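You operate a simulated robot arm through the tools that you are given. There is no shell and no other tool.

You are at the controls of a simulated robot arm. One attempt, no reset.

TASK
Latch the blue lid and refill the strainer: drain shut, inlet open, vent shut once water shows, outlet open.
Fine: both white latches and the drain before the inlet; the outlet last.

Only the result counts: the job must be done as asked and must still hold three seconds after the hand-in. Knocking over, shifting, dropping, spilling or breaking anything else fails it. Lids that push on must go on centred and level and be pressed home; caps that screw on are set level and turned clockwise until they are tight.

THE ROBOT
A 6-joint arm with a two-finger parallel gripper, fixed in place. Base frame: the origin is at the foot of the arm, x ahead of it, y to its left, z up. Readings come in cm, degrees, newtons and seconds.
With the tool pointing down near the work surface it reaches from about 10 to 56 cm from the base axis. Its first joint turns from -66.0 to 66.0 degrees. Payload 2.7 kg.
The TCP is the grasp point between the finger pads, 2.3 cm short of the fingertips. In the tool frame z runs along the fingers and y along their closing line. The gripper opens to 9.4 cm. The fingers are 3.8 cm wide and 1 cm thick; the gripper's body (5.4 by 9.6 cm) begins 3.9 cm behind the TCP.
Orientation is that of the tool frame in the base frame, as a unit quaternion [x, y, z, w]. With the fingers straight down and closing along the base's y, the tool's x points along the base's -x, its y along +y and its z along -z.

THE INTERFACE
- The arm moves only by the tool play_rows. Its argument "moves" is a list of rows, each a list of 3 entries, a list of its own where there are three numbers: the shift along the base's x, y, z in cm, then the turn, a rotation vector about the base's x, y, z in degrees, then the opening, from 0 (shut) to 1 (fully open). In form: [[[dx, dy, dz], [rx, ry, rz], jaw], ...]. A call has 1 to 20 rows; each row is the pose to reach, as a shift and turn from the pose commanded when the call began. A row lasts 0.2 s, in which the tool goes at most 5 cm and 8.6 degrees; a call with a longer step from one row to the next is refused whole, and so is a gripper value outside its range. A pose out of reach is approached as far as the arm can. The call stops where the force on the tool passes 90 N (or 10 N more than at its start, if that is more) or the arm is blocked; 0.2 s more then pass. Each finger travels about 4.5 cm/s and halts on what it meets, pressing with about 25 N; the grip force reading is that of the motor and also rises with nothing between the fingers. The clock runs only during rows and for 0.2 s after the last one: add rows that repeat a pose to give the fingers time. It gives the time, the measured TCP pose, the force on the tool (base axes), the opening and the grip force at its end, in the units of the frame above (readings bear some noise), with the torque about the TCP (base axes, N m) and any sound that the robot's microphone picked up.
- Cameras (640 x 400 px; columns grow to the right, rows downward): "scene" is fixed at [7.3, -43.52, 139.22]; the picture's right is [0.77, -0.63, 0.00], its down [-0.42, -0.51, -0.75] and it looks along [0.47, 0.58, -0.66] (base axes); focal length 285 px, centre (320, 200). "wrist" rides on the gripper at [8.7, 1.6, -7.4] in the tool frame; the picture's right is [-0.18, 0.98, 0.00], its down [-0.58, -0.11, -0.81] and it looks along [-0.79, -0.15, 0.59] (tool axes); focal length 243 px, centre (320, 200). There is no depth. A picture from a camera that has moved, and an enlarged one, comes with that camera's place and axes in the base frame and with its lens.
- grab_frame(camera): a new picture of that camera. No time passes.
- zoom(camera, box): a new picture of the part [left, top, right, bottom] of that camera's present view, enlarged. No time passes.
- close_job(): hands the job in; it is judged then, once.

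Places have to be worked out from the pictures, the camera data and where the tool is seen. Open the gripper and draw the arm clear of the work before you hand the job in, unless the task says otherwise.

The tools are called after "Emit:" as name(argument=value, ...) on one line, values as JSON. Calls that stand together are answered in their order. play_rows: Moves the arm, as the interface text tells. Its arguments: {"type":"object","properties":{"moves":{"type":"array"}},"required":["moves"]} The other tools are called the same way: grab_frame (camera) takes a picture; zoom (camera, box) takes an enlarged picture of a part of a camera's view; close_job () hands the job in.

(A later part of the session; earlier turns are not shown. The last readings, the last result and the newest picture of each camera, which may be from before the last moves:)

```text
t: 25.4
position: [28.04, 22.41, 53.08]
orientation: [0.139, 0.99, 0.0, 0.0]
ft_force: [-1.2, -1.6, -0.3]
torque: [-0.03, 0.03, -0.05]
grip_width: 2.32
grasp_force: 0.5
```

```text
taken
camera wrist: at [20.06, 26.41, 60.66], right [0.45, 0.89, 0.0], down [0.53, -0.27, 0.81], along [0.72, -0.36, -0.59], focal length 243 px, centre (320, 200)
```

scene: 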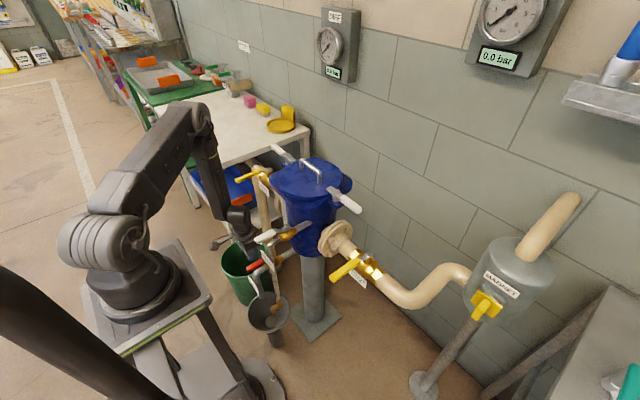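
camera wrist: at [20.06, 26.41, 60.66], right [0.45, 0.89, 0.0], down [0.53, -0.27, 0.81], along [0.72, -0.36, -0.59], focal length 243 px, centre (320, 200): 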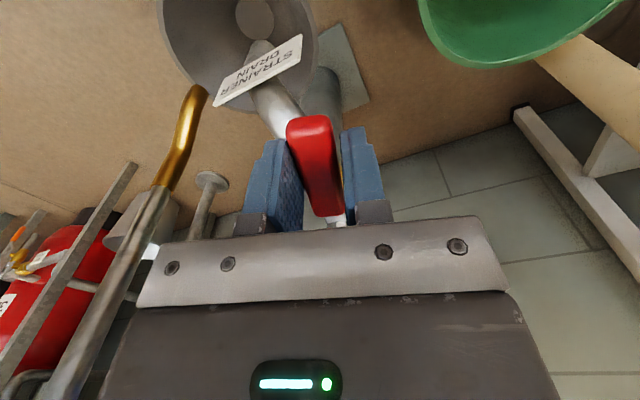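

It turns freely that way. I'll continue along the arc to about 80°.

Emit:
play_rows(moves=[[[0.4, 1.1, 0], [0, 0, -8], 0.24], [[0.95, 2.14, 0], [0, 0, -16], 0.24], [[1.64, 3.08, 0], [0, 0, -24], 0.24], [[2.45, 3.93, 0], [0, 0, -32], 0.24], [[3.38, 4.65, 0], [0, 0, -40], 0.24], [[4.39, 5.23, 0], [0, 0, -48], 0.24]])

Emit:
grab_frame(camera="wrist")

Emit:
grab_frame(camera="scene")

```text
t: 26.8
position: [32.42, 27.67, 53.13]
orientation: [0.531, 0.848, 0.0, 0.0]
ft_force: [-0.9, -0.3, 0.3]
torque: [0.02, 0.03, -0.02]
grip_width: 2.3
grasp_force: 0.8
```

```text
taken
camera wrist: at [30.02, 36.18, 60.63], right [0.96, 0.26, 0.0], down [0.15, -0.57, 0.81], along [0.21, -0.78, -0.59], focal length 243 px, centre (320, 200)
```

wrist: 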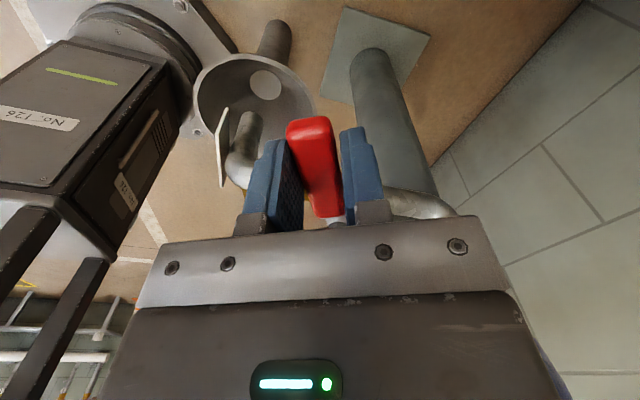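

```text
taken
```

scene: 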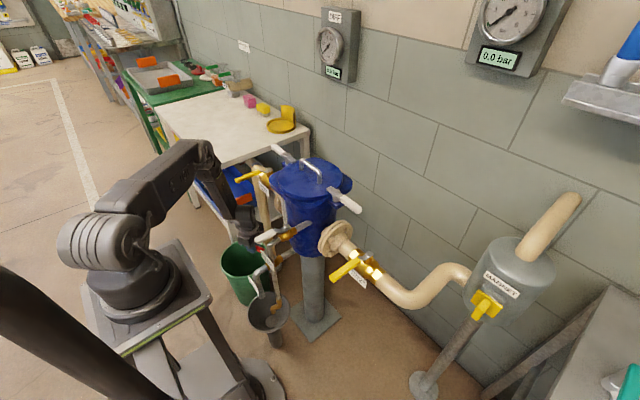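

Emit:
zoom(camera="scene", box=[190, 130, 350, 250])

```text
3.33 times, centred on (270, 190) of scene
camera zoom: at [7.3, -43.52, 139.22], right [0.77, -0.63, 0.0], down [-0.42, -0.51, -0.75], along [0.47, 0.58, -0.66], focal length 950 px, centre (487, 233)
```

zoom: 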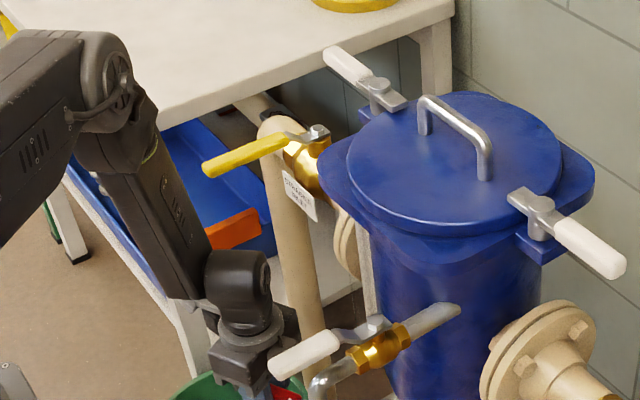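

Emit:
play_rows(moves=[[[1.09, 0.44, 0], [0, 0, -8], 0.24], [[2.22, 0.72, 0], [0, 0, -16], 0.24], [[3.39, 0.84, 0], [0, 0, -24], 0.24], [[4.27, 0.83, 0], [0, 0, -30], 0.24], [[4.71, 0.79, 0], [0, 0, -33], 0.24], [[4.71, 0.79, 0], [0, 0, -33], 0.24]])

Emit:
grab_frame(camera="wrist")

Emit:
zoom(camera="scene", box=[190, 130, 350, 280])

```text
t: 28.2
position: [36.87, 28.37, 53.01]
orientation: [0.749, 0.663, -0.004, -0.001]
ft_force: [-35.8, 4.0, 14.5]
torque: [-0.03, 0.61, 0.69]
grip_width: 3.78
grasp_force: 17.8
```

```text
taken
camera wrist: at [39.47, 36.69, 60.5], right [0.95, -0.3, 0.0], down [-0.17, -0.56, 0.81], along [-0.25, -0.77, -0.58], focal length 243 px, centre (320, 200)
```

wrist: 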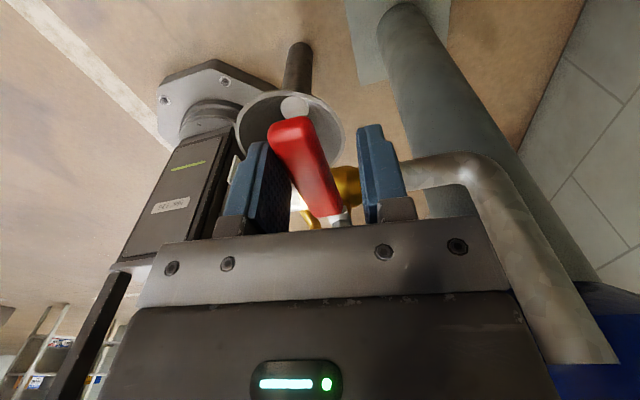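

```text
2.67 times, centred on (270, 205) of scene
camera zoom: at [7.24, -43.53, 139.22], right [0.77, -0.63, 0.0], down [-0.42, -0.51, -0.75], along [0.47, 0.58, -0.66], focal length 760 px, centre (453, 187)
```

zoom: 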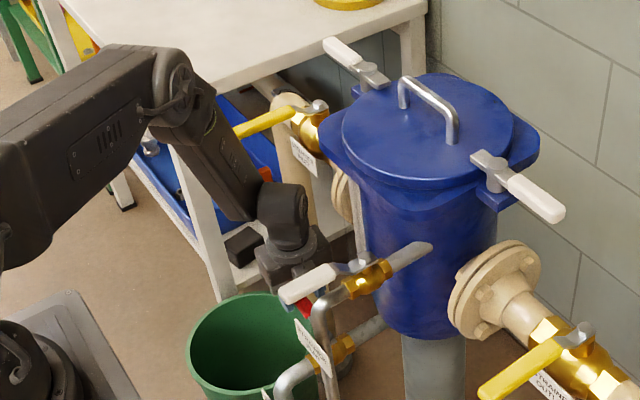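

The drain handle is on its stop (36 N), pointing +y, at right angles to its pipe, so it is shut. I'll ease off, open, lift a little and slide out along -x before unwinding and going up, so the camera doesn't snag the inlet handle.

Emit:
play_rows(moves=[[[-0.7, 0, 0], [0, 0, 5], 0.3], [[-1.0, 0, 0], [0, 0, 7], 0.42], [[-1.0, 0, 0], [0, 0, 7], 0.42], [[-1.0, 0, 2.5], [0, 0, 7], 0.42], [[-1.0, 0, 5], [0, 0, 7], 0.42], [[-3.5, 0, 5], [0, 0, 10], 0.42], [[-7, 0, 5], [0, 0, 18], 0.42], [[-10, -1, 5], [0, 0, 26], 0.42], [[-12, -2, 6], [0, 0, 34], 0.42], [[-14, -3, 8], [0, 0, 42], 0.42], [[-14, -4, 11], [0, 0, 50], 0.42], [[-14, -5, 14], [0, 0, 58], 0.42], [[-14, -5, 18], [0, 0, 66], 0.42], [[-14, -5, 22], [0, 0, 74], 0.42], [[-14, -5, 26], [0, 0, 82], 0.42], [[-14, -5, 30], [0, 0, 90], 0.42], [[-14, -5, 33], [0, 0, 97], 0.42], [[-14, -5, 33], [0, 0, 97], 0.42]])

Emit:
grab_frame(camera="wrist")

Emit:
zoom(camera="scene", box=[210, 220, 330, 300])

```text
t: 32.0
position: [22.92, 23.38, 86.18]
orientation: [-0.002, 1.0, 0.0, 0.0]
ft_force: [-0.1, -0.1, -0.1]
torque: [-0.02, 0.0, -0.05]
grip_width: 3.97
grasp_force: 0.2
```

```text
taken
camera wrist: at [14.33, 25.0, 93.6], right [0.18, 0.98, 0.0], down [0.58, -0.11, 0.81], along [0.79, -0.15, -0.59], focal length 243 px, centre (320, 200)
```

wrist: 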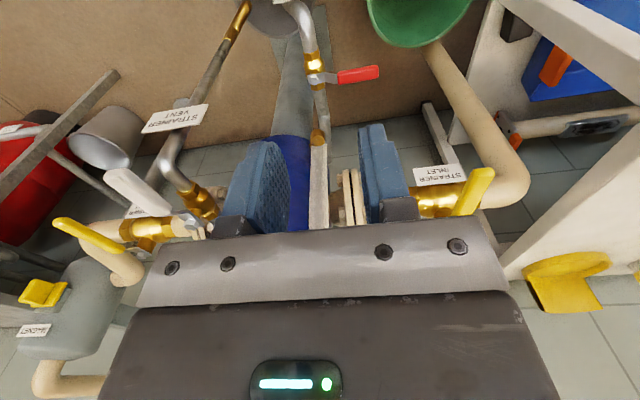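

```text
5.00 times, centred on (270, 260) of scene
camera zoom: at [7.3, -43.53, 139.22], right [0.77, -0.63, 0.0], down [-0.42, -0.51, -0.75], along [0.47, 0.58, -0.66], focal length 1425 px, centre (570, -100)
```

zoom: 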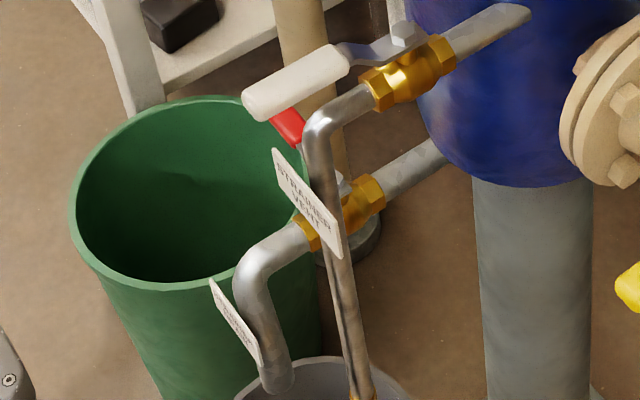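

The drain is now across its pipe (shut). I'll examine the inlet handle, flange and bench clearances next.

Emit:
zoom(camera="wrist", box=[330, 90, 560, 230])

Emit:
zoom(camera="scene", box=[220, 140, 330, 230])

Emit:
zoom(camera="scene", box=[310, 200, 420, 300])

```text
2.78 times, centred on (445, 160) of wrist
camera zoom: at [14.33, 25.0, 93.6], right [0.18, 0.98, 0.0], down [0.58, -0.11, 0.81], along [0.79, -0.15, -0.59], focal length 675 px, centre (-28, 311)
```

zoom: 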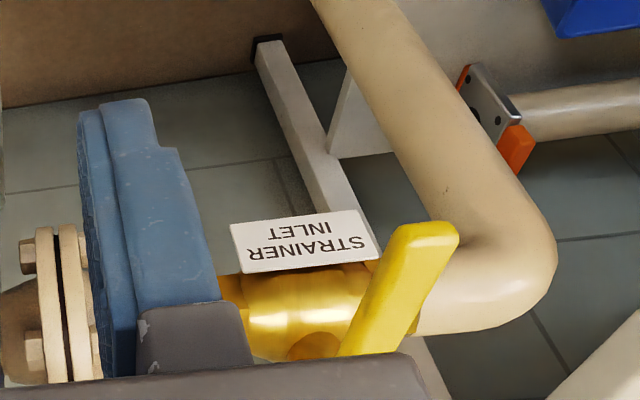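

```text
4.44 times, centred on (275, 185) of scene
camera zoom: at [7.3, -43.53, 139.22], right [0.77, -0.63, 0.0], down [-0.42, -0.51, -0.75], along [0.47, 0.58, -0.66], focal length 1267 px, centre (520, 267)
```

zoom: 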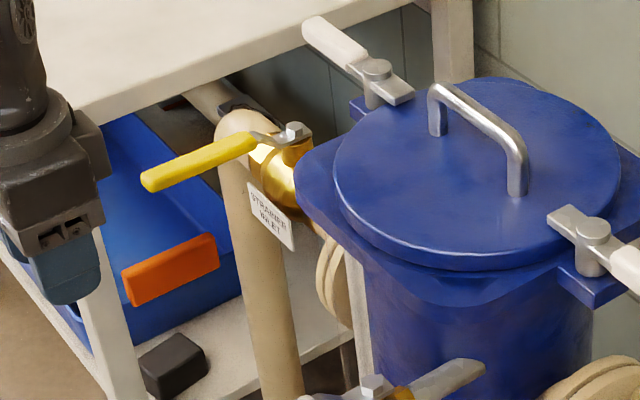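

```text
4.00 times, centred on (365, 250) of scene
camera zoom: at [7.3, -43.53, 139.22], right [0.77, -0.63, 0.0], down [-0.42, -0.51, -0.75], along [0.47, 0.58, -0.66], focal length 1140 px, centre (140, 0)
```

zoom: 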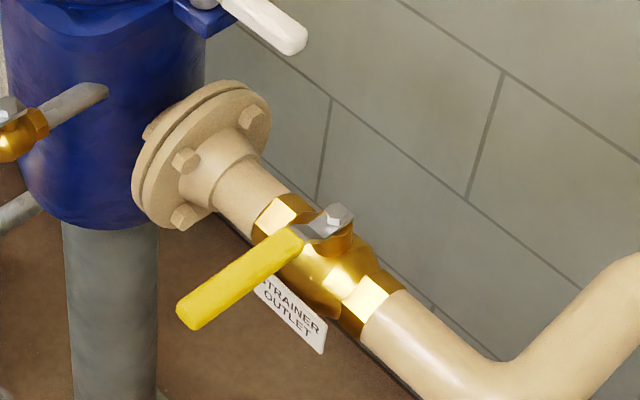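

The inlet stem is near (48.8, 38.2) with its handle tip at about (35.2, 38, 77). The bench edge blocks the +y side, so it should open counter-clockwise, towards -y. The latched handle above blocks a vertical tool, so I'll use closed fingers tilted 30° outward. First a look from a stand-off.

Emit:
play_rows(moves=[[[1, 4, 1], [0, -7.5, 0], 0.3], [[2, 8, 2], [0, -15, 0], 0.2], [[3, 12, 2], [0, -22.5, 0], 0.1], [[4, 15, 2], [0, -30, 0], 0.0], [[5, 17, 2], [0, -30, 0], 0.0], [[6, 19, 0], [0, -30, 0], 0.0], [[6, 19, 0], [0, -30, 0], 0.0]])

Emit:
grab_frame(camera="wrist")

Emit:
grab_frame(camera="scene")

```text
t: 33.6
position: [31.26, 40.72, 85.87]
orientation: [-0.001, 0.966, 0.0, 0.26]
ft_force: [0.3, -1.2, 0.1]
torque: [-0.02, -0.02, -0.02]
grip_width: 0.01
grasp_force: 25.0
out of reach, approached as far as the arm can: row 3, 4, 5, 6, 7
```

```text
taken
camera wrist: at [19.95, 42.38, 88.0], right [0.16, 0.98, 0.09], down [0.1, -0.11, 0.99], along [0.98, -0.15, -0.12], focal length 243 px, centre (320, 200)
```

wrist: 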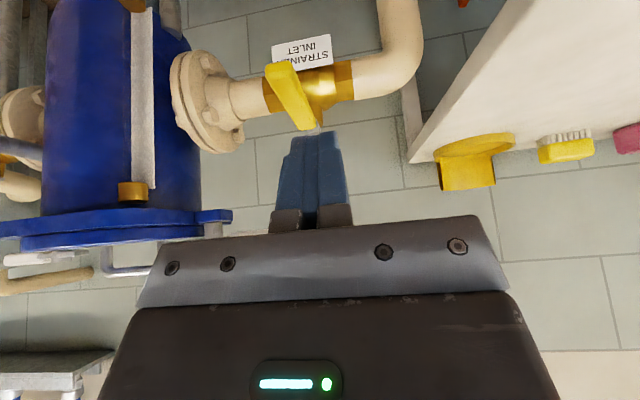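

```text
taken
```

scene: 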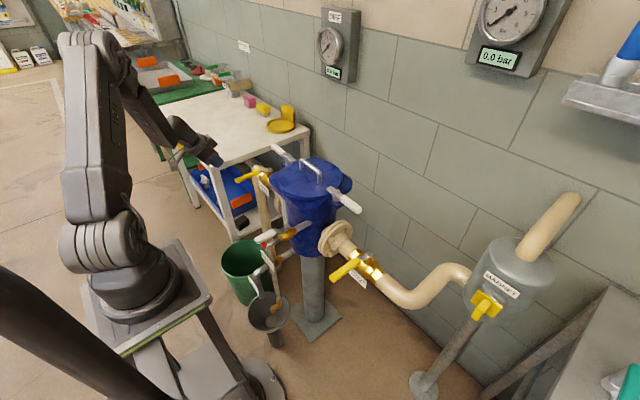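

That target ran past the joint-1 limit, but the view shows the handle tip at about (35.2, 38.3, 76.9). I'll move forward to a reachable place on the +y side of the handle and check the pose.

Emit:
play_rows(moves=[[[3, 0, 0], [0, -30, 0], 0.0], [[6, 0.2, -0.5], [0, -30, 0], 0.0], [[8, 0.3, -1], [0, -30, 0], 0.0], [[8, 0.3, -1], [0, -30, 0], 0.0]])

```text
refused: row 1 steps farther than a row can; nothing moved
```

The turn is relative to the present tilt, so I'll keep it at zero.

Emit:
play_rows(moves=[[[3, 0, 0], [0, 0, 0], 0.0], [[6, 0.2, -0.5], [0, 0, 0], 0.0], [[8, 0.3, -1], [0, 0, 0], 0.0], [[8, 0.3, -1], [0, 0, 0], 0.0]])

Emit:
grab_frame(camera="wrist")

Emit:
zoom(camera="scene", box=[190, 120, 350, 220])

```text
t: 34.6
position: [39.26, 41.0, 84.75]
orientation: [-0.001, 0.966, 0.0, 0.26]
ft_force: [0.3, -0.1, 0.2]
torque: [0.01, 0.0, 0.0]
grip_width: 0.0
grasp_force: 24.7
```

```text
taken
camera wrist: at [28.0, 42.63, 86.94], right [0.16, 0.98, 0.09], down [0.1, -0.11, 0.99], along [0.98, -0.15, -0.12], focal length 243 px, centre (320, 200)
```

wrist: 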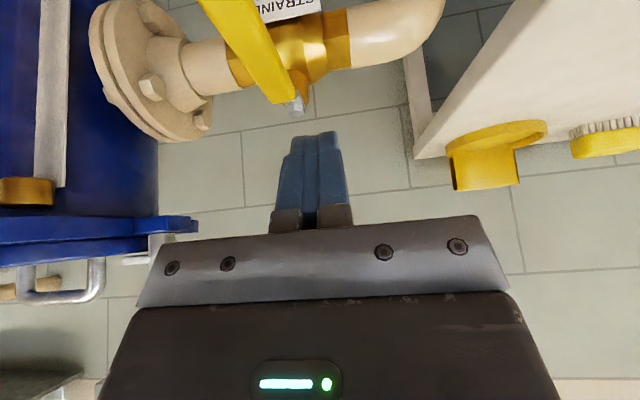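

```text
4.00 times, centred on (270, 170) of scene
camera zoom: at [7.3, -43.52, 139.22], right [0.77, -0.63, 0.0], down [-0.42, -0.51, -0.75], along [0.47, 0.58, -0.66], focal length 1140 px, centre (520, 320)
```

zoom: 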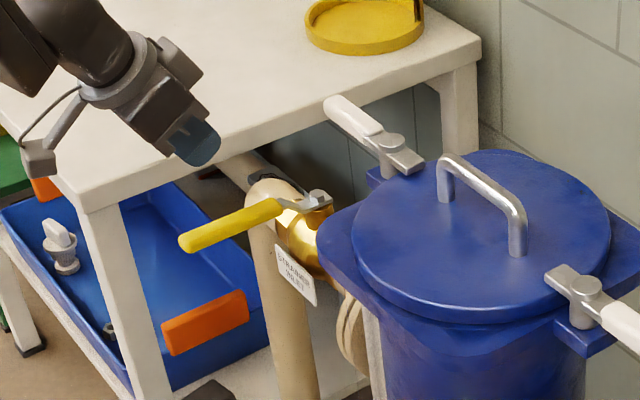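

Moves are taken from the achieved pose. Stem ≈ (48.8, 38.1), handle +y side at y≈39. I'll lower the closed fingers beside the handle at z≈78.

Emit:
play_rows(moves=[[[-0.6, 0.2, -2], [0, 0, 0], 0.0], [[-1.2, 0.2, -4.5], [0, 0, 0], 0.0], [[-1.2, 0.2, -6.75], [0, 0, 0], 0.0], [[-1.2, 0.2, -6.75], [0, 0, 0], 0.0]])

Emit:
grab_frame(camera="wrist")

Emit:
zoom(camera="scene", box=[190, 120, 350, 220])

```text
t: 35.6
position: [37.88, 41.16, 78.07]
orientation: [-0.001, 0.966, 0.0, 0.26]
ft_force: [0.2, 0.0, -0.5]
torque: [-0.01, 0.01, -0.05]
grip_width: 0.0
grasp_force: 25.2
```

```text
taken
camera wrist: at [26.69, 42.68, 80.17], right [0.16, 0.98, 0.09], down [0.1, -0.11, 0.99], along [0.98, -0.15, -0.12], focal length 243 px, centre (320, 200)
```

wrist: 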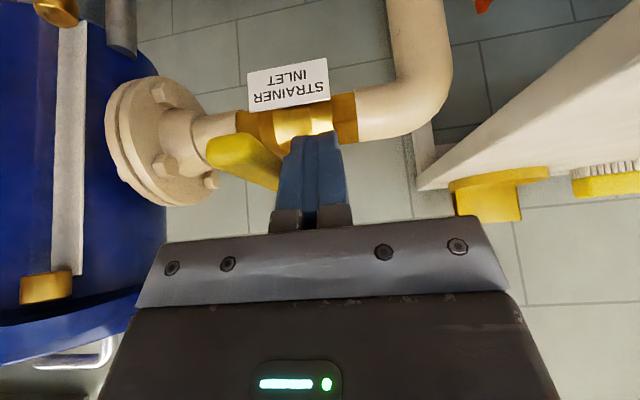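

```text
4.00 times, centred on (270, 170) of scene
camera zoom: at [7.3, -43.52, 139.22], right [0.77, -0.63, 0.0], down [-0.42, -0.51, -0.75], along [0.47, 0.58, -0.66], focal length 1140 px, centre (520, 320)
```

zoom: 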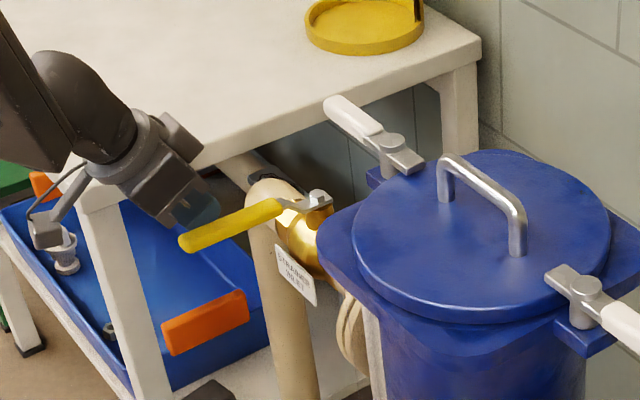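

The fingers are on the +y side at the handle's height. I'll push it towards -y through the first 20° and read the force.

Emit:
play_rows(moves=[[[0, -0.6, 0], [0, 0, 0], 0.0], [[0.05, -1.2, 0], [0, 0, 0], 0.0], [[0.02, -1.9, 0], [0, 0, 0], 0.0], [[0, -2.6, 0], [0, 0, 0], 0.0], [[0.1, -3.3, 0], [0, 0, 0], 0.0], [[0.2, -4.0, 0], [0, 0, 0], 0.0]])

Emit:
grab_frame(camera="wrist")

Emit:
grab_frame(camera="scene")

```text
t: 36.8
position: [37.96, 40.0, 78.62]
orientation: [-0.007, 0.965, 0.02, 0.261]
ft_force: [-2.8, 10.0, 8.7]
torque: [-0.02, 0.18, -0.17]
grip_width: 0.0
grasp_force: 25.2
stopped in row 5: the force on the tool passed its limit at 95 N (the readings are from after the stop); the commanded pose is now the measured one
```

```text
taken
camera wrist: at [26.59, 41.18, 80.75], right [0.13, 0.98, 0.13], down [0.1, -0.14, 0.98], along [0.99, -0.12, -0.12], focal length 243 px, centre (320, 200)
```

wrist: 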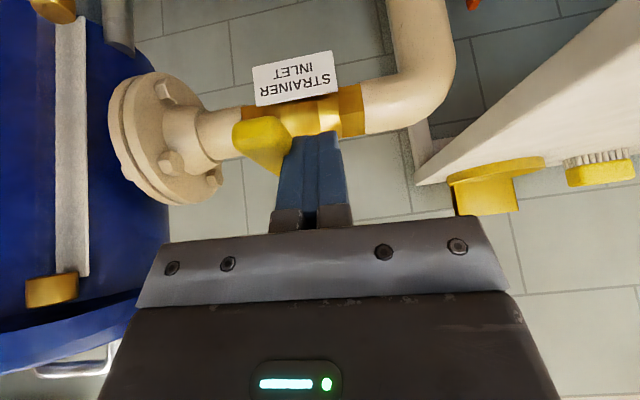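

```text
taken
```

scene: 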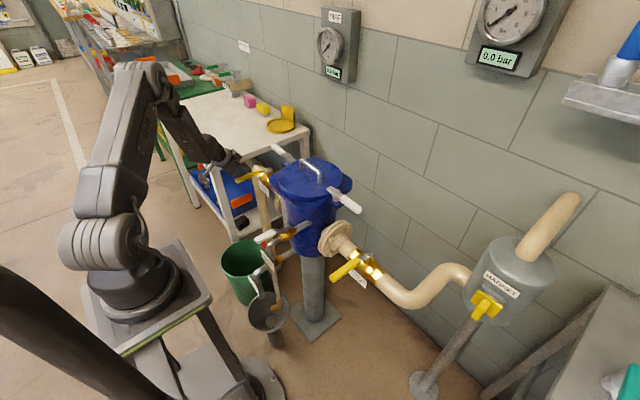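

The inlet handle didn't budge at 95 N this way, so its stop is on that side and it must open clockwise, towards +y. The handle hasn't moved. I'll back off, lift over it, and go to its -y side with the tool also yawed 30° outward for reach.

Emit:
play_rows(moves=[[[0, 0.8, 0], [0, 0, 0], 0.0], [[0, 0.8, 3.5], [-0.5, 0, 0], 0.0], [[0, 0.8, 7.5], [-1, 0, 0], 0.0], [[0, -1.5, 7.5], [-1.5, 0, 7], 0.0], [[-0.1, -3.5, 7.5], [-2, -0.3, 14], 0.0], [[-0.2, -5.5, 7.5], [-2, -0.4, 21], 0.0], [[-0.3, -6.6, 7.5], [-2, -0.5, 28.6], 0.0], [[-0.3, -6.6, 7.5], [-2, -0.5, 28.6], 0.0]])

Emit:
grab_frame(camera="wrist")

Emit:
zoom(camera="scene", box=[190, 120, 350, 220])

```text
t: 38.6
position: [37.59, 32.92, 85.95]
orientation: [-0.251, 0.933, 0.065, 0.249]
ft_force: [-0.2, -0.1, 0.2]
torque: [-0.02, 0.01, 0.01]
grip_width: 0.01
grasp_force: 25.2
```

```text
taken
camera wrist: at [27.04, 28.86, 88.0], right [-0.35, 0.93, 0.09], down [0.14, -0.04, 0.99], along [0.93, 0.36, -0.12], focal length 243 px, centre (320, 200)
```

wrist: 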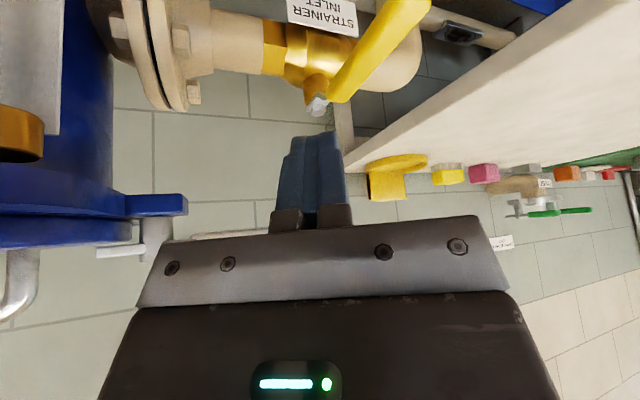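

```text
4.00 times, centred on (270, 170) of scene
camera zoom: at [7.3, -43.53, 139.22], right [0.77, -0.63, 0.0], down [-0.42, -0.51, -0.75], along [0.47, 0.58, -0.66], focal length 1140 px, centre (520, 320)
```

zoom: 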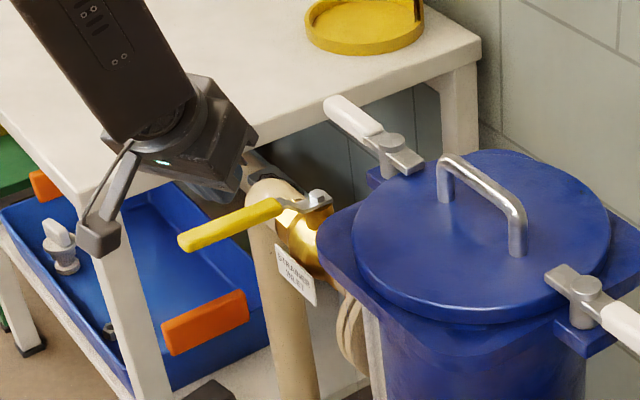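

I'm on the -y side with clearance. I'll lower beside the handle and push it towards +y through about 20°.

Emit:
play_rows(moves=[[[0.5, 0, -2.5], [0, 0, 0], 0.0], [[1.0, 0.1, -5.5], [0, 0, 0], 0.0], [[1.0, 0.1, -7.9], [0, 0, 0], 0.0], [[1.0, 0.1, -7.9], [0, 0, 0], 0.0], [[1.05, 1.0, -7.9], [0, 0, 0], 0.0], [[1.05, 1.9, -7.9], [0, 0, 0], 0.0], [[1.04, 2.6, -7.9], [0, 0, 0], 0.0], [[1.03, 3.4, -7.9], [0, 0, 0], 0.0], [[1.1, 4.1, -7.9], [0, 0, 0], 0.0], [[1.25, 4.8, -7.9], [0, 0, 0], 0.0]])

Emit:
grab_frame(camera="wrist")

Emit:
zoom(camera="scene", box=[190, 120, 350, 220])

```text
t: 40.8
position: [38.8, 37.97, 77.88]
orientation: [-0.25, 0.933, 0.065, 0.251]
ft_force: [0.1, -0.7, -0.1]
torque: [-0.02, -0.05, -0.03]
grip_width: 0.0
grasp_force: 25.0
```

```text
taken
camera wrist: at [28.21, 33.69, 80.05], right [-0.35, 0.93, 0.09], down [0.14, -0.04, 0.99], along [0.93, 0.36, -0.11], focal length 243 px, centre (320, 200)
```

wrist: 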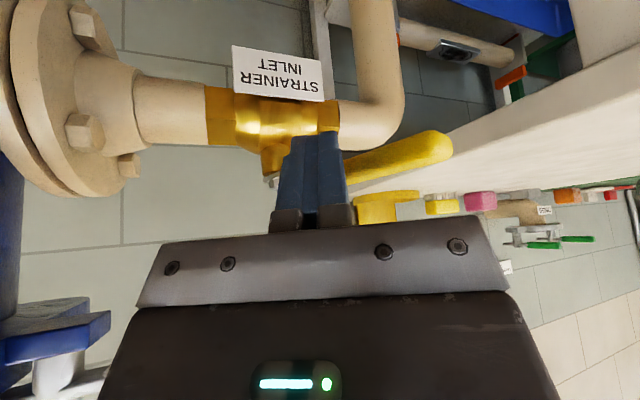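

```text
4.00 times, centred on (270, 170) of scene
camera zoom: at [7.3, -43.53, 139.22], right [0.77, -0.63, 0.0], down [-0.42, -0.51, -0.75], along [0.47, 0.58, -0.66], focal length 1140 px, centre (520, 320)
```

zoom: 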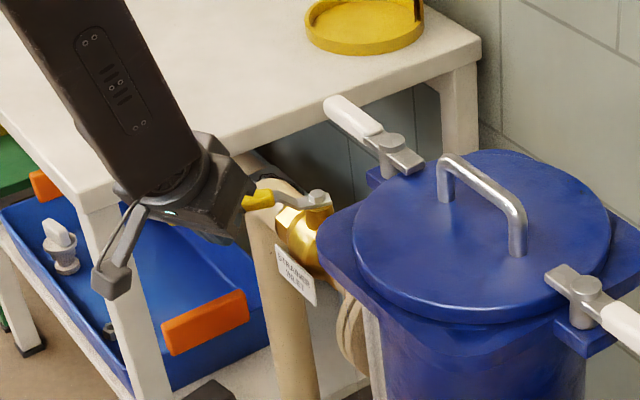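

It moves freely clockwise. Before continuing I'll check the clearance between the handle and the bench.

Emit:
zoom(camera="wrist", box=[340, 40, 640, 230])

Emit:
grab_frame(camera="scene")

```text
2.11 times, centred on (490, 135) of wrist
camera zoom: at [28.21, 33.69, 80.05], right [-0.35, 0.93, 0.09], down [0.14, -0.04, 0.99], along [0.93, 0.36, -0.11], focal length 511 px, centre (-38, 337)
```

zoom: 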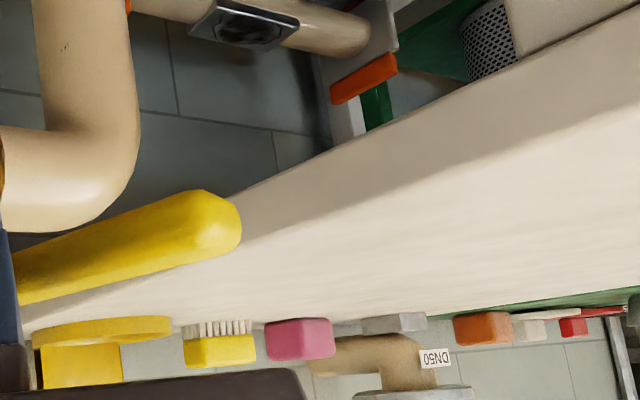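

```text
taken
```

scene: 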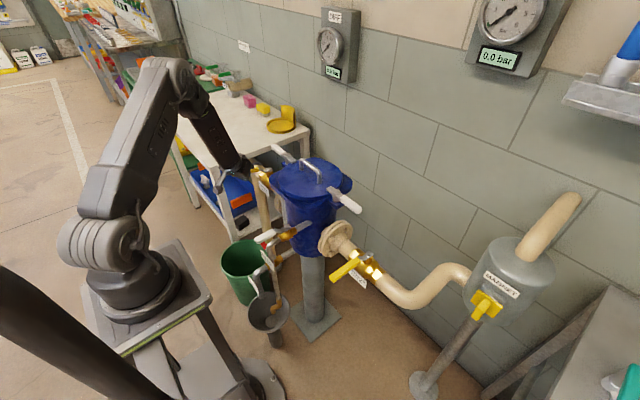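

The bench top is at about z 75 with its edge near y 51, so the handle (z≥76) clears it. I'll continue pushing to about 60°.

Emit:
play_rows(moves=[[[0.22, 0.7, 0], [0, 0, 0], 0.0], [[0.47, 1.37, 0], [0, 0, 0], 0.0], [[0.8, 2.0, 0], [0, 0, 0], 0.0], [[1.16, 2.63, 0], [0, 0, 0], 0.0], [[1.6, 3.2, 0], [0, 0, 0], 0.0], [[2.06, 3.75, 0], [0, 0, 0], 0.0], [[2.6, 4.25, 0], [0, 0, 0], 0.0], [[3.14, 4.7, 0], [0, 0, 0], 0.0]])

Emit:
grab_frame(camera="wrist")

Emit:
grab_frame(camera="scene")

```text
t: 42.6
position: [42.04, 42.56, 77.91]
orientation: [-0.25, 0.933, 0.065, 0.25]
ft_force: [-0.8, -0.6, 0.7]
torque: [0.0, 0.0, -0.02]
grip_width: 0.01
grasp_force: 24.7
```

```text
taken
camera wrist: at [31.39, 38.42, 80.12], right [-0.35, 0.93, 0.09], down [0.14, -0.04, 0.99], along [0.93, 0.36, -0.11], focal length 243 px, centre (320, 200)
```

wrist: 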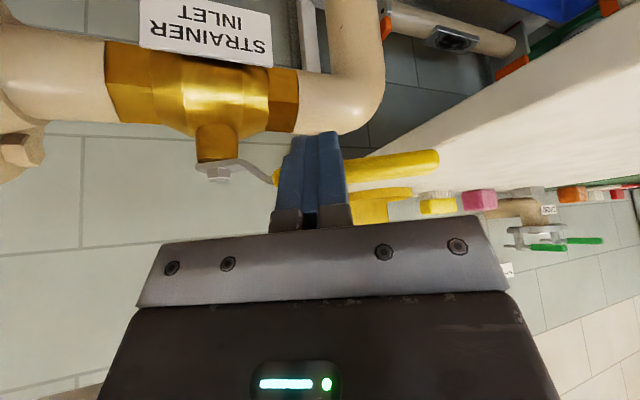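

```text
taken
```

scene: 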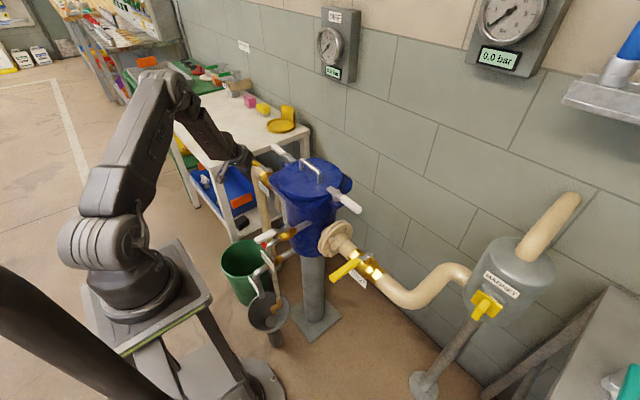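

The handle is at about 60°. I'll push it the rest of the way, towards +x, until it stops.

Emit:
play_rows(moves=[[[0.45, 0.3, 0], [0, 0, 0], 0.0], [[0.91, 0.61, 0], [0, 0, 0], 0.0], [[1.4, 0.85, 0], [0, 0, 0], 0.0], [[1.91, 1.04, 0], [0, 0, 0], 0.0], [[2.45, 1.2, 0], [0, 0, 0], 0.0], [[2.98, 1.29, 0], [0, 0, 0], 0.0], [[3.4, 1.3, 0], [0, 0, 0], 0.0], [[3.7, 1.3, 0], [0, 0, 0], 0.0]])

Emit:
grab_frame(camera="wrist")

Emit:
grab_frame(camera="scene")

```text
t: 44.4
position: [45.25, 44.0, 77.85]
orientation: [-0.252, 0.933, 0.064, 0.249]
ft_force: [-48.6, -11.7, 20.7]
torque: [-0.03, -0.04, -0.06]
grip_width: 0.0
grasp_force: 24.9
```

```text
taken
camera wrist: at [34.73, 39.81, 80.09], right [-0.36, 0.93, 0.09], down [0.14, -0.04, 0.99], along [0.92, 0.36, -0.12], focal length 243 px, centre (320, 200)
```

wrist: 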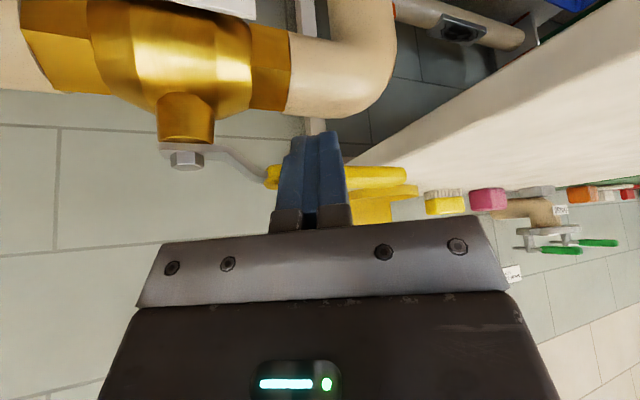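

```text
taken
```

scene: 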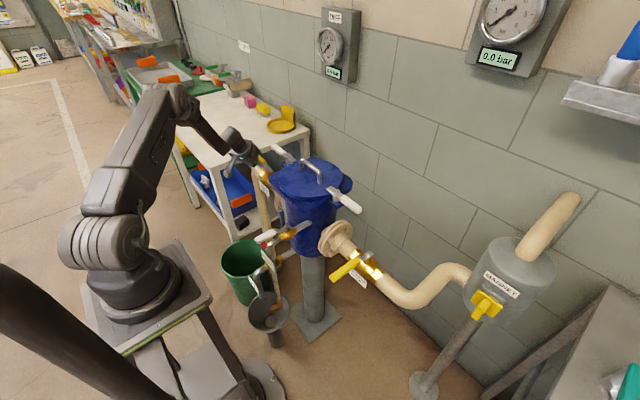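

It hit its stop at about 90° (49 N) along the pipe, so the inlet is open. I'll draw back, undo the yaw and head for the vent.

Emit:
play_rows(moves=[[[-2, -1, 0.5], [0, 0, 0], 0.0], [[-5, -3, 4], [0, 0, 0], 0.0], [[-8, -5, 8], [0, 0, -7.5], 0.0], [[-11, -8, 11], [0, 0, -15], 0.0], [[-14, -11, 13], [0, 0, -22.5], 0.2], [[-17, -14, 14], [0, 0, -30], 0.3], [[-18, -18, 14], [0, 0, -30], 0.4]])

Emit:
zoom(camera="scene", box=[210, 220, 330, 340])

Emit:
grab_frame(camera="scene")

```text
refused: row 2 steps farther than a row can; nothing moved
```

```text
3.33 times, centred on (270, 280) of scene
camera zoom: at [7.17, -43.58, 139.21], right [0.77, -0.63, 0.0], down [-0.42, -0.51, -0.75], along [0.47, 0.58, -0.66], focal length 950 px, centre (487, -67)
```

zoom: 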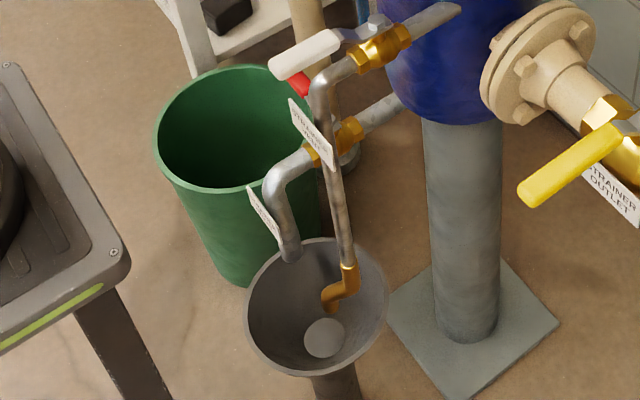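

```text
taken
```

scene: 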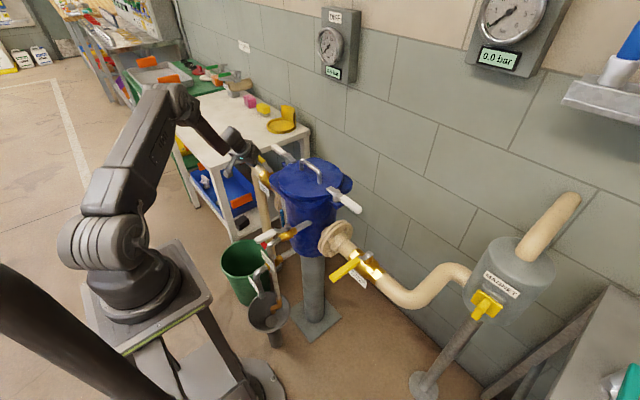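

That step was too long, so I'll use smaller rows. No water shows at the vent outlet yet.

Emit:
play_rows(moves=[[[-2, -1, 0.5], [0, 0, 0], 0.0], [[-4, -2, 3], [0, 0, 0], 0.0], [[-6.5, -4, 6], [0, 0, -5], 0.0], [[-9, -6.5, 9], [0, 0, -12], 0.0], [[-11.5, -9.5, 11], [0, 0, -20], 0.1], [[-14, -13, 12.5], [0, 0, -28], 0.2], [[-15.5, -17, 13], [0, 0, -30], 0.3], [[-16.5, -21, 13], [0, 0, -30], 0.35], [[-17, -25, 13], [0, 0, -30], 0.35], [[-17.5, -29, 13], [0, 0, -30], 0.35], [[-18, -33, 13], [0, 0, -30], 0.35], [[-18, -36, 13], [0, 0, -30], 0.35]])

Emit:
zoom(camera="scene", box=[210, 220, 330, 340])

Emit:
grab_frame(camera="scene")

```text
t: 47.0
position: [33.09, 7.1, 90.98]
orientation: [0.001, 0.966, -0.005, 0.258]
ft_force: [-0.7, 0.3, 0.8]
torque: [0.04, -0.04, 0.06]
grip_width: 3.31
grasp_force: 0.1
out of reach, approached as far as the arm can: row 9, 10, 11, 12
```

```text
3.33 times, centred on (270, 280) of scene
camera zoom: at [7.31, -43.52, 139.22], right [0.77, -0.63, 0.0], down [-0.42, -0.51, -0.75], along [0.47, 0.58, -0.66], focal length 950 px, centre (487, -67)
```

zoom: 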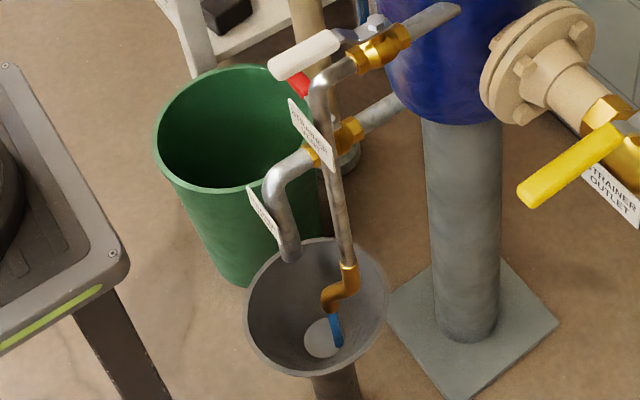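

```text
taken
```

scene: 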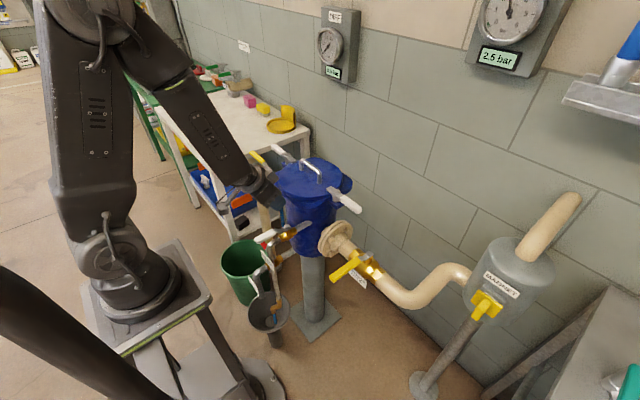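

Blue water shows at the vent outlet and the gauge reads 2.6 bar, so now I shut the vent. I'll bring the tool upright and place it above the vent handle's outer end.

Emit:
play_rows(moves=[[[0, 0, 1], [0, 7.5, 0], 0.35], [[-1.5, -0.3, 1], [0, 15, 0], 0.35], [[-3, -0.6, 0], [0, 22.5, 0], 0.35], [[-4.5, -0.9, -1], [0, 30, 0], 0.35], [[-5.5, -0.9, -2], [0, 30, 0], 0.35], [[-5.5, -0.9, -2], [0, 30, 0], 0.35]])

Emit:
grab_frame(camera="wrist")

Emit:
zoom(camera="scene", box=[210, 180, 350, 280])

```text
t: 48.4
position: [28.92, 9.71, 86.07]
orientation: [-0.002, 0.997, 0.038, 0.066]
ft_force: [0.4, -0.2, 0.1]
torque: [-0.02, 0.0, -0.01]
grip_width: 3.34
grasp_force: 0.0
out of reach, approached as far as the arm can: row 1, 2, 3, 4, 5
```

```text
taken
camera wrist: at [19.33, 10.89, 92.49], right [0.17, 0.98, 0.1], down [0.47, -0.17, 0.86], along [0.86, -0.1, -0.49], focal length 243 px, centre (320, 200)
```

wrist: 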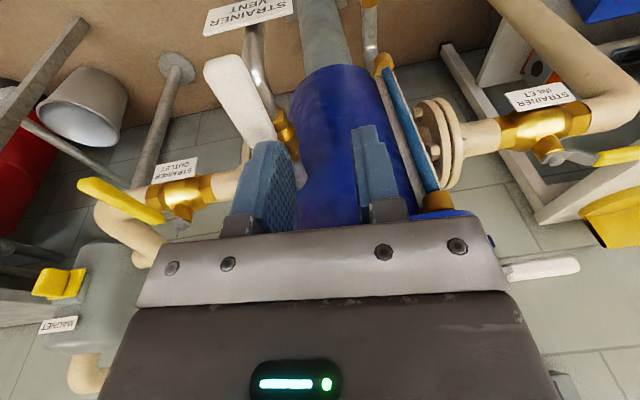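

```text
4.00 times, centred on (280, 230) of scene
camera zoom: at [7.3, -43.52, 139.22], right [0.77, -0.63, 0.0], down [-0.42, -0.51, -0.75], along [0.47, 0.58, -0.66], focal length 1140 px, centre (480, 80)
```

zoom: 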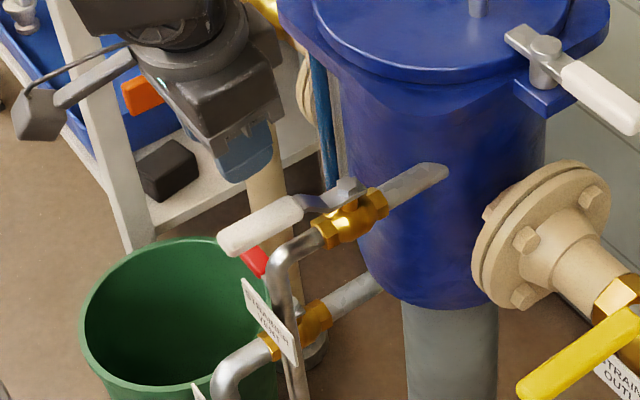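

The arm is still catching up after that awkward stretch. I'll hold a moment and read the pose.

Emit:
play_rows(moves=[[[0, 0, 0], [0, 0, 0], 0.35], [[0, 0, 0], [0, 0, 0], 0.35]])

```text
t: 49.0
position: [28.89, 9.77, 86.1]
orientation: [-0.002, 0.997, 0.039, 0.066]
ft_force: [-0.6, 0.6, 0.0]
torque: [0.01, 0.01, 0.02]
grip_width: 3.32
grasp_force: 0.0
```

It settled at (28.9, 9.8, 86.1), slightly tilted. I'll level the tool and move to (27.6, 6.1, 87).

Emit:
play_rows(moves=[[[0, 0, 0.5], [-2.2, 3.8, -0.1], 0.35], [[0, -0.5, 1], [-4.5, 7.6, -0.2], 0.35], [[-0.5, -1.5, 1], [-4.5, 7.6, -0.2], 0.35], [[-1, -2.7, 1], [-4.5, 7.6, -0.2], 0.35], [[-1.3, -3.6, 1], [-4.5, 7.6, -0.2], 0.35], [[-1.3, -3.6, 1], [-4.5, 7.6, -0.2], 0.35]])

Emit:
grab_frame(camera="wrist")

Emit:
zoom(camera="scene", box=[210, 200, 350, 340])

```text
t: 50.4
position: [22.61, 9.02, 83.41]
orientation: [0.001, 0.999, 0.02, -0.041]
ft_force: [-0.2, 0.5, 0.7]
torque: [-0.01, 0.04, 0.01]
grip_width: 3.32
grasp_force: 0.0
out of reach, approached as far as the arm can: row 1, 2, 3, 4, 5, 6
```

```text
taken
camera wrist: at [14.61, 10.3, 91.62], right [0.18, 0.98, 0.02], down [0.65, -0.14, 0.75], along [0.74, -0.12, -0.66], focal length 243 px, centre (320, 200)
```

wrist: 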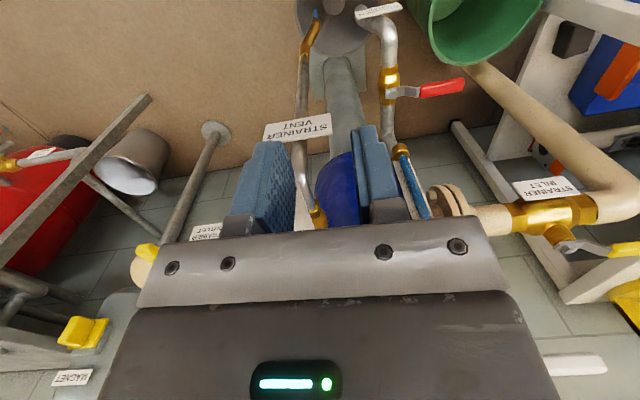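

```text
2.86 times, centred on (280, 270) of scene
camera zoom: at [7.3, -43.52, 139.22], right [0.77, -0.63, 0.0], down [-0.42, -0.51, -0.75], along [0.47, 0.58, -0.66], focal length 814 px, centre (434, 0)
```

zoom: 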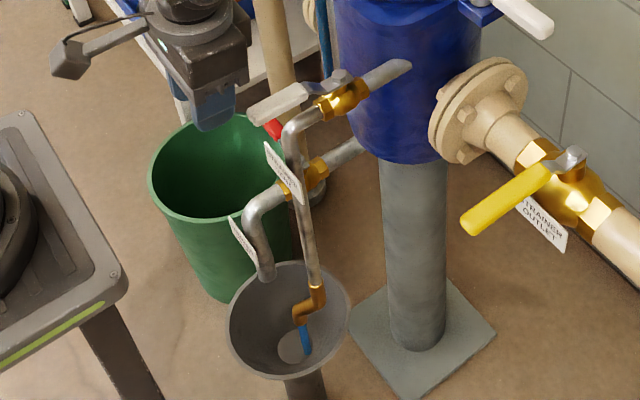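

The arm lost this close-in pose. The inner reach near this height seems to be about 29 cm from the base axis, so I'll move up and outward to recover a level tool with the fingers closed. I'll then push the vent handle from points further out.

Emit:
play_rows(moves=[[[0, 1, 3], [0, 0, 0], 0.3], [[1.5, 2.5, 6], [0, 0, 0], 0.2], [[4, 4, 8], [-1, -2, 0], 0.1], [[7, 5, 9], [-2.3, -4.7, 0.1], 0.0], [[9, 6, 9], [-2.3, -4.7, 0.1], 0.0], [[9, 6, 9], [-2.3, -4.7, 0.1], 0.0], [[9, 6, 9], [-2.3, -4.7, 0.1], 0.0]])

Emit:
zoom(camera="scene", box=[210, 200, 350, 340])

```text
t: 52.0
position: [30.52, 10.58, 87.88]
orientation: [-0.003, 0.999, 0.05, 0.009]
ft_force: [-0.4, 0.5, -0.6]
torque: [0.0, -0.03, -0.02]
grip_width: 0.02
grasp_force: 25.3
out of reach, approached as far as the arm can: row 1, 2, 3, 4, 5, 6, 7
```

```text
2.86 times, centred on (280, 270) of scene
camera zoom: at [7.3, -43.52, 139.22], right [0.77, -0.63, 0.0], down [-0.42, -0.51, -0.75], along [0.47, 0.58, -0.66], focal length 814 px, centre (434, 0)
```

zoom: 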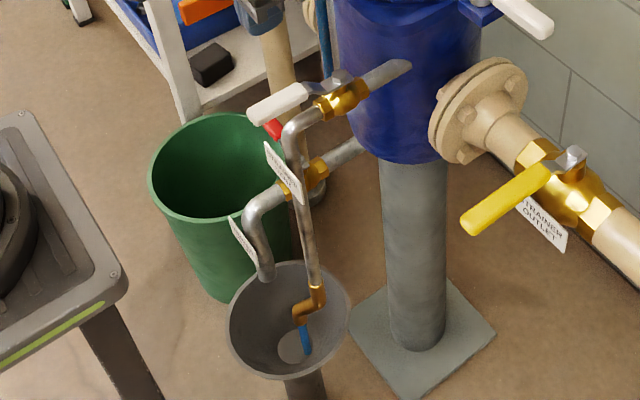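

Emit:
grab_frame(camera="scene")

Emit:
grab_frame(camera="wrist")

```text
taken
```

scene: 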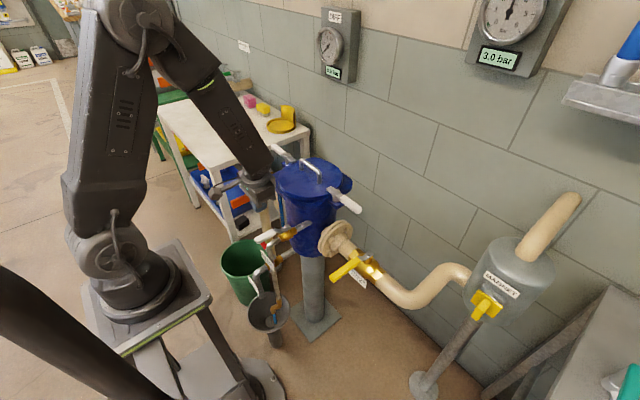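

```text
taken
camera wrist: at [21.69, 11.44, 95.4], right [0.18, 0.98, 0.1], down [0.57, -0.19, 0.8], along [0.8, -0.08, -0.59], focal length 243 px, centre (320, 200)
```

wrist: 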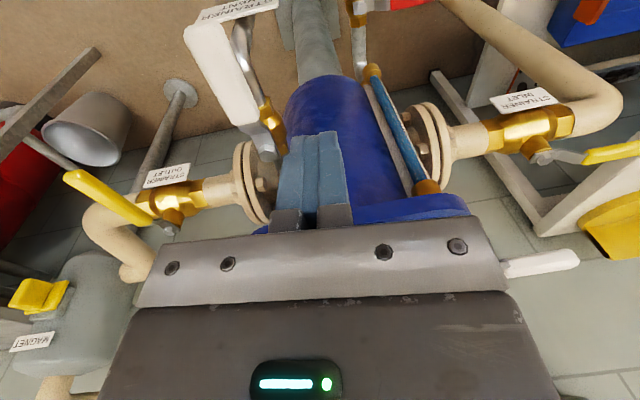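

The wrist seems to have passed through its straight (singular) configuration while tilted and is now wound up. I'll retrace back into the tilted pose and out towards larger y, where it was last well-behaved.

Emit:
play_rows(moves=[[[1, -1, 1.5], [-2, -7, 0], 0.0], [[2, -2, 3], [-4, -14, 0], 0.0], [[2.5, -3, 3], [-5, -21.5, 0], 0.0], [[2.5, -3.3, 3.1], [-5.7, -29, -0.3], 0.0], [[2.5, -1, 3.1], [-5.7, -29, -0.3], 0.0], [[2.2, 2, 3.1], [-5.7, -29, -0.3], 0.0], [[1.7, 5, 3.1], [-5.7, -29, -0.3], 0.0], [[1, 8, 3.1], [-5.7, -29, -0.3], 0.0], [[0.5, 11, 3.1], [-5.7, -29, -0.3], 0.0], [[0.5, 14, 3.1], [-5.7, -29, -0.3], 0.0], [[0.5, 14, 3.1], [-5.7, -29, -0.3], 0.0]])

Emit:
grab_frame(camera="scene")

```text
t: 54.4
position: [30.86, 24.38, 91.35]
orientation: [-0.014, 0.966, -0.001, 0.259]
ft_force: [-0.4, -0.4, 1.0]
torque: [0.0, -0.02, 0.04]
grip_width: 0.0
grasp_force: 25.2
out of reach, approached as far as the arm can: row 1, 2
```

```text
taken
```

scene: 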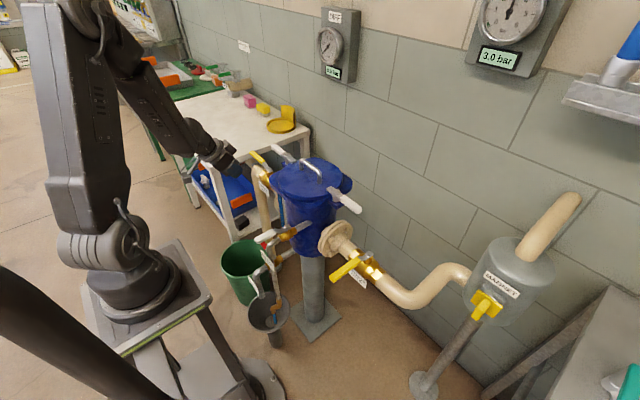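

Recovered exactly at (30.9, 24.4, 91.4). I'll untilt here, where there is room.

Emit:
play_rows(moves=[[[0, 0, 0.5], [0, 7.5, -0.4], 0.0], [[0, 0, 1], [0, 15, -0.8], 0.0], [[0, 0, 1.5], [0, 22.5, -1.2], 0.0], [[0, 0, 2], [0.1, 30, -1.6], 0.0], [[0, 0, 2], [0.1, 30, -1.6], 0.0]])

Emit:
grab_frame(camera="scene")

```text
t: 55.6
position: [30.78, 24.49, 93.24]
orientation: [0.001, 1.0, 0.0, 0.0]
ft_force: [1.0, 0.6, 0.5]
torque: [-0.01, 0.0, -0.02]
grip_width: 0.0
grasp_force: 25.1
```

```text
taken
```

scene: 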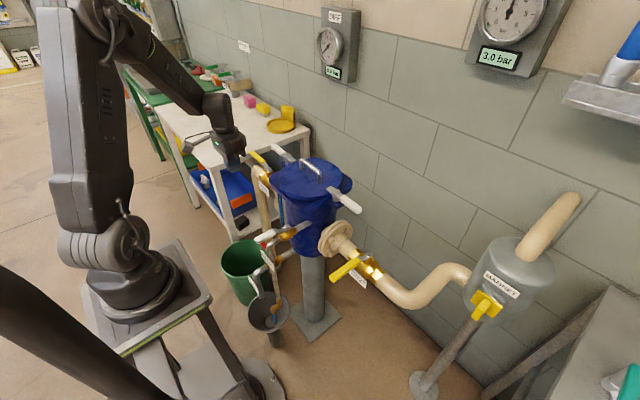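

The tool is upright and the wrist is normal again. I'll move level to the -y side of the vent handle, staying at x≈30.

Emit:
play_rows(moves=[[[0, -4.5, 0], [0, 0, 0], 0.0], [[0, -9, 0], [0, 0, 0], 0.0], [[0, -13.5, 0], [0, 0, 0], 0.0], [[-0.4, -18, 0], [0, 0, 0], 0.0], [[-0.8, -21.7, 0], [0, 0, 0], 0.0], [[-0.8, -21.7, -3], [0, 0, 0], 0.0], [[-0.8, -21.7, -3], [0, 0, 0], 0.0]])

Emit:
grab_frame(camera="wrist")

Emit:
zoom(camera="scene", box=[210, 180, 350, 340])

```text
t: 57.2
position: [29.91, 2.72, 90.27]
orientation: [0.0, 1.0, 0.0, 0.001]
ft_force: [-0.1, 1.3, 0.3]
torque: [-0.01, 0.02, -0.02]
grip_width: 0.0
grasp_force: 24.8
```

```text
taken
camera wrist: at [21.26, 4.31, 97.78], right [0.18, 0.98, 0.0], down [0.58, -0.11, 0.81], along [0.79, -0.15, -0.59], focal length 243 px, centre (320, 200)
```

wrist: 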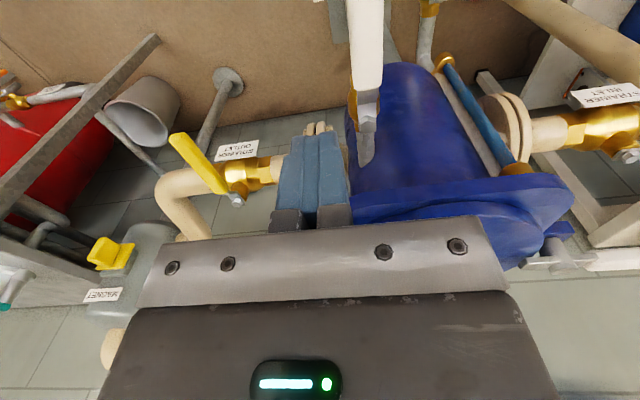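

```text
2.50 times, centred on (280, 260) of scene
camera zoom: at [7.3, -43.53, 139.22], right [0.77, -0.63, 0.0], down [-0.42, -0.51, -0.75], along [0.47, 0.58, -0.66], focal length 713 px, centre (420, 50)
```

zoom: 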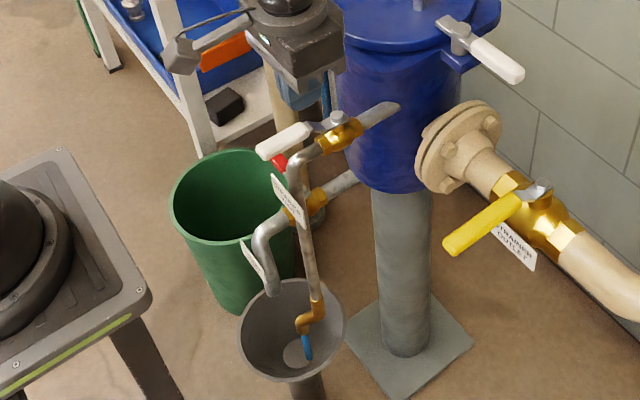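

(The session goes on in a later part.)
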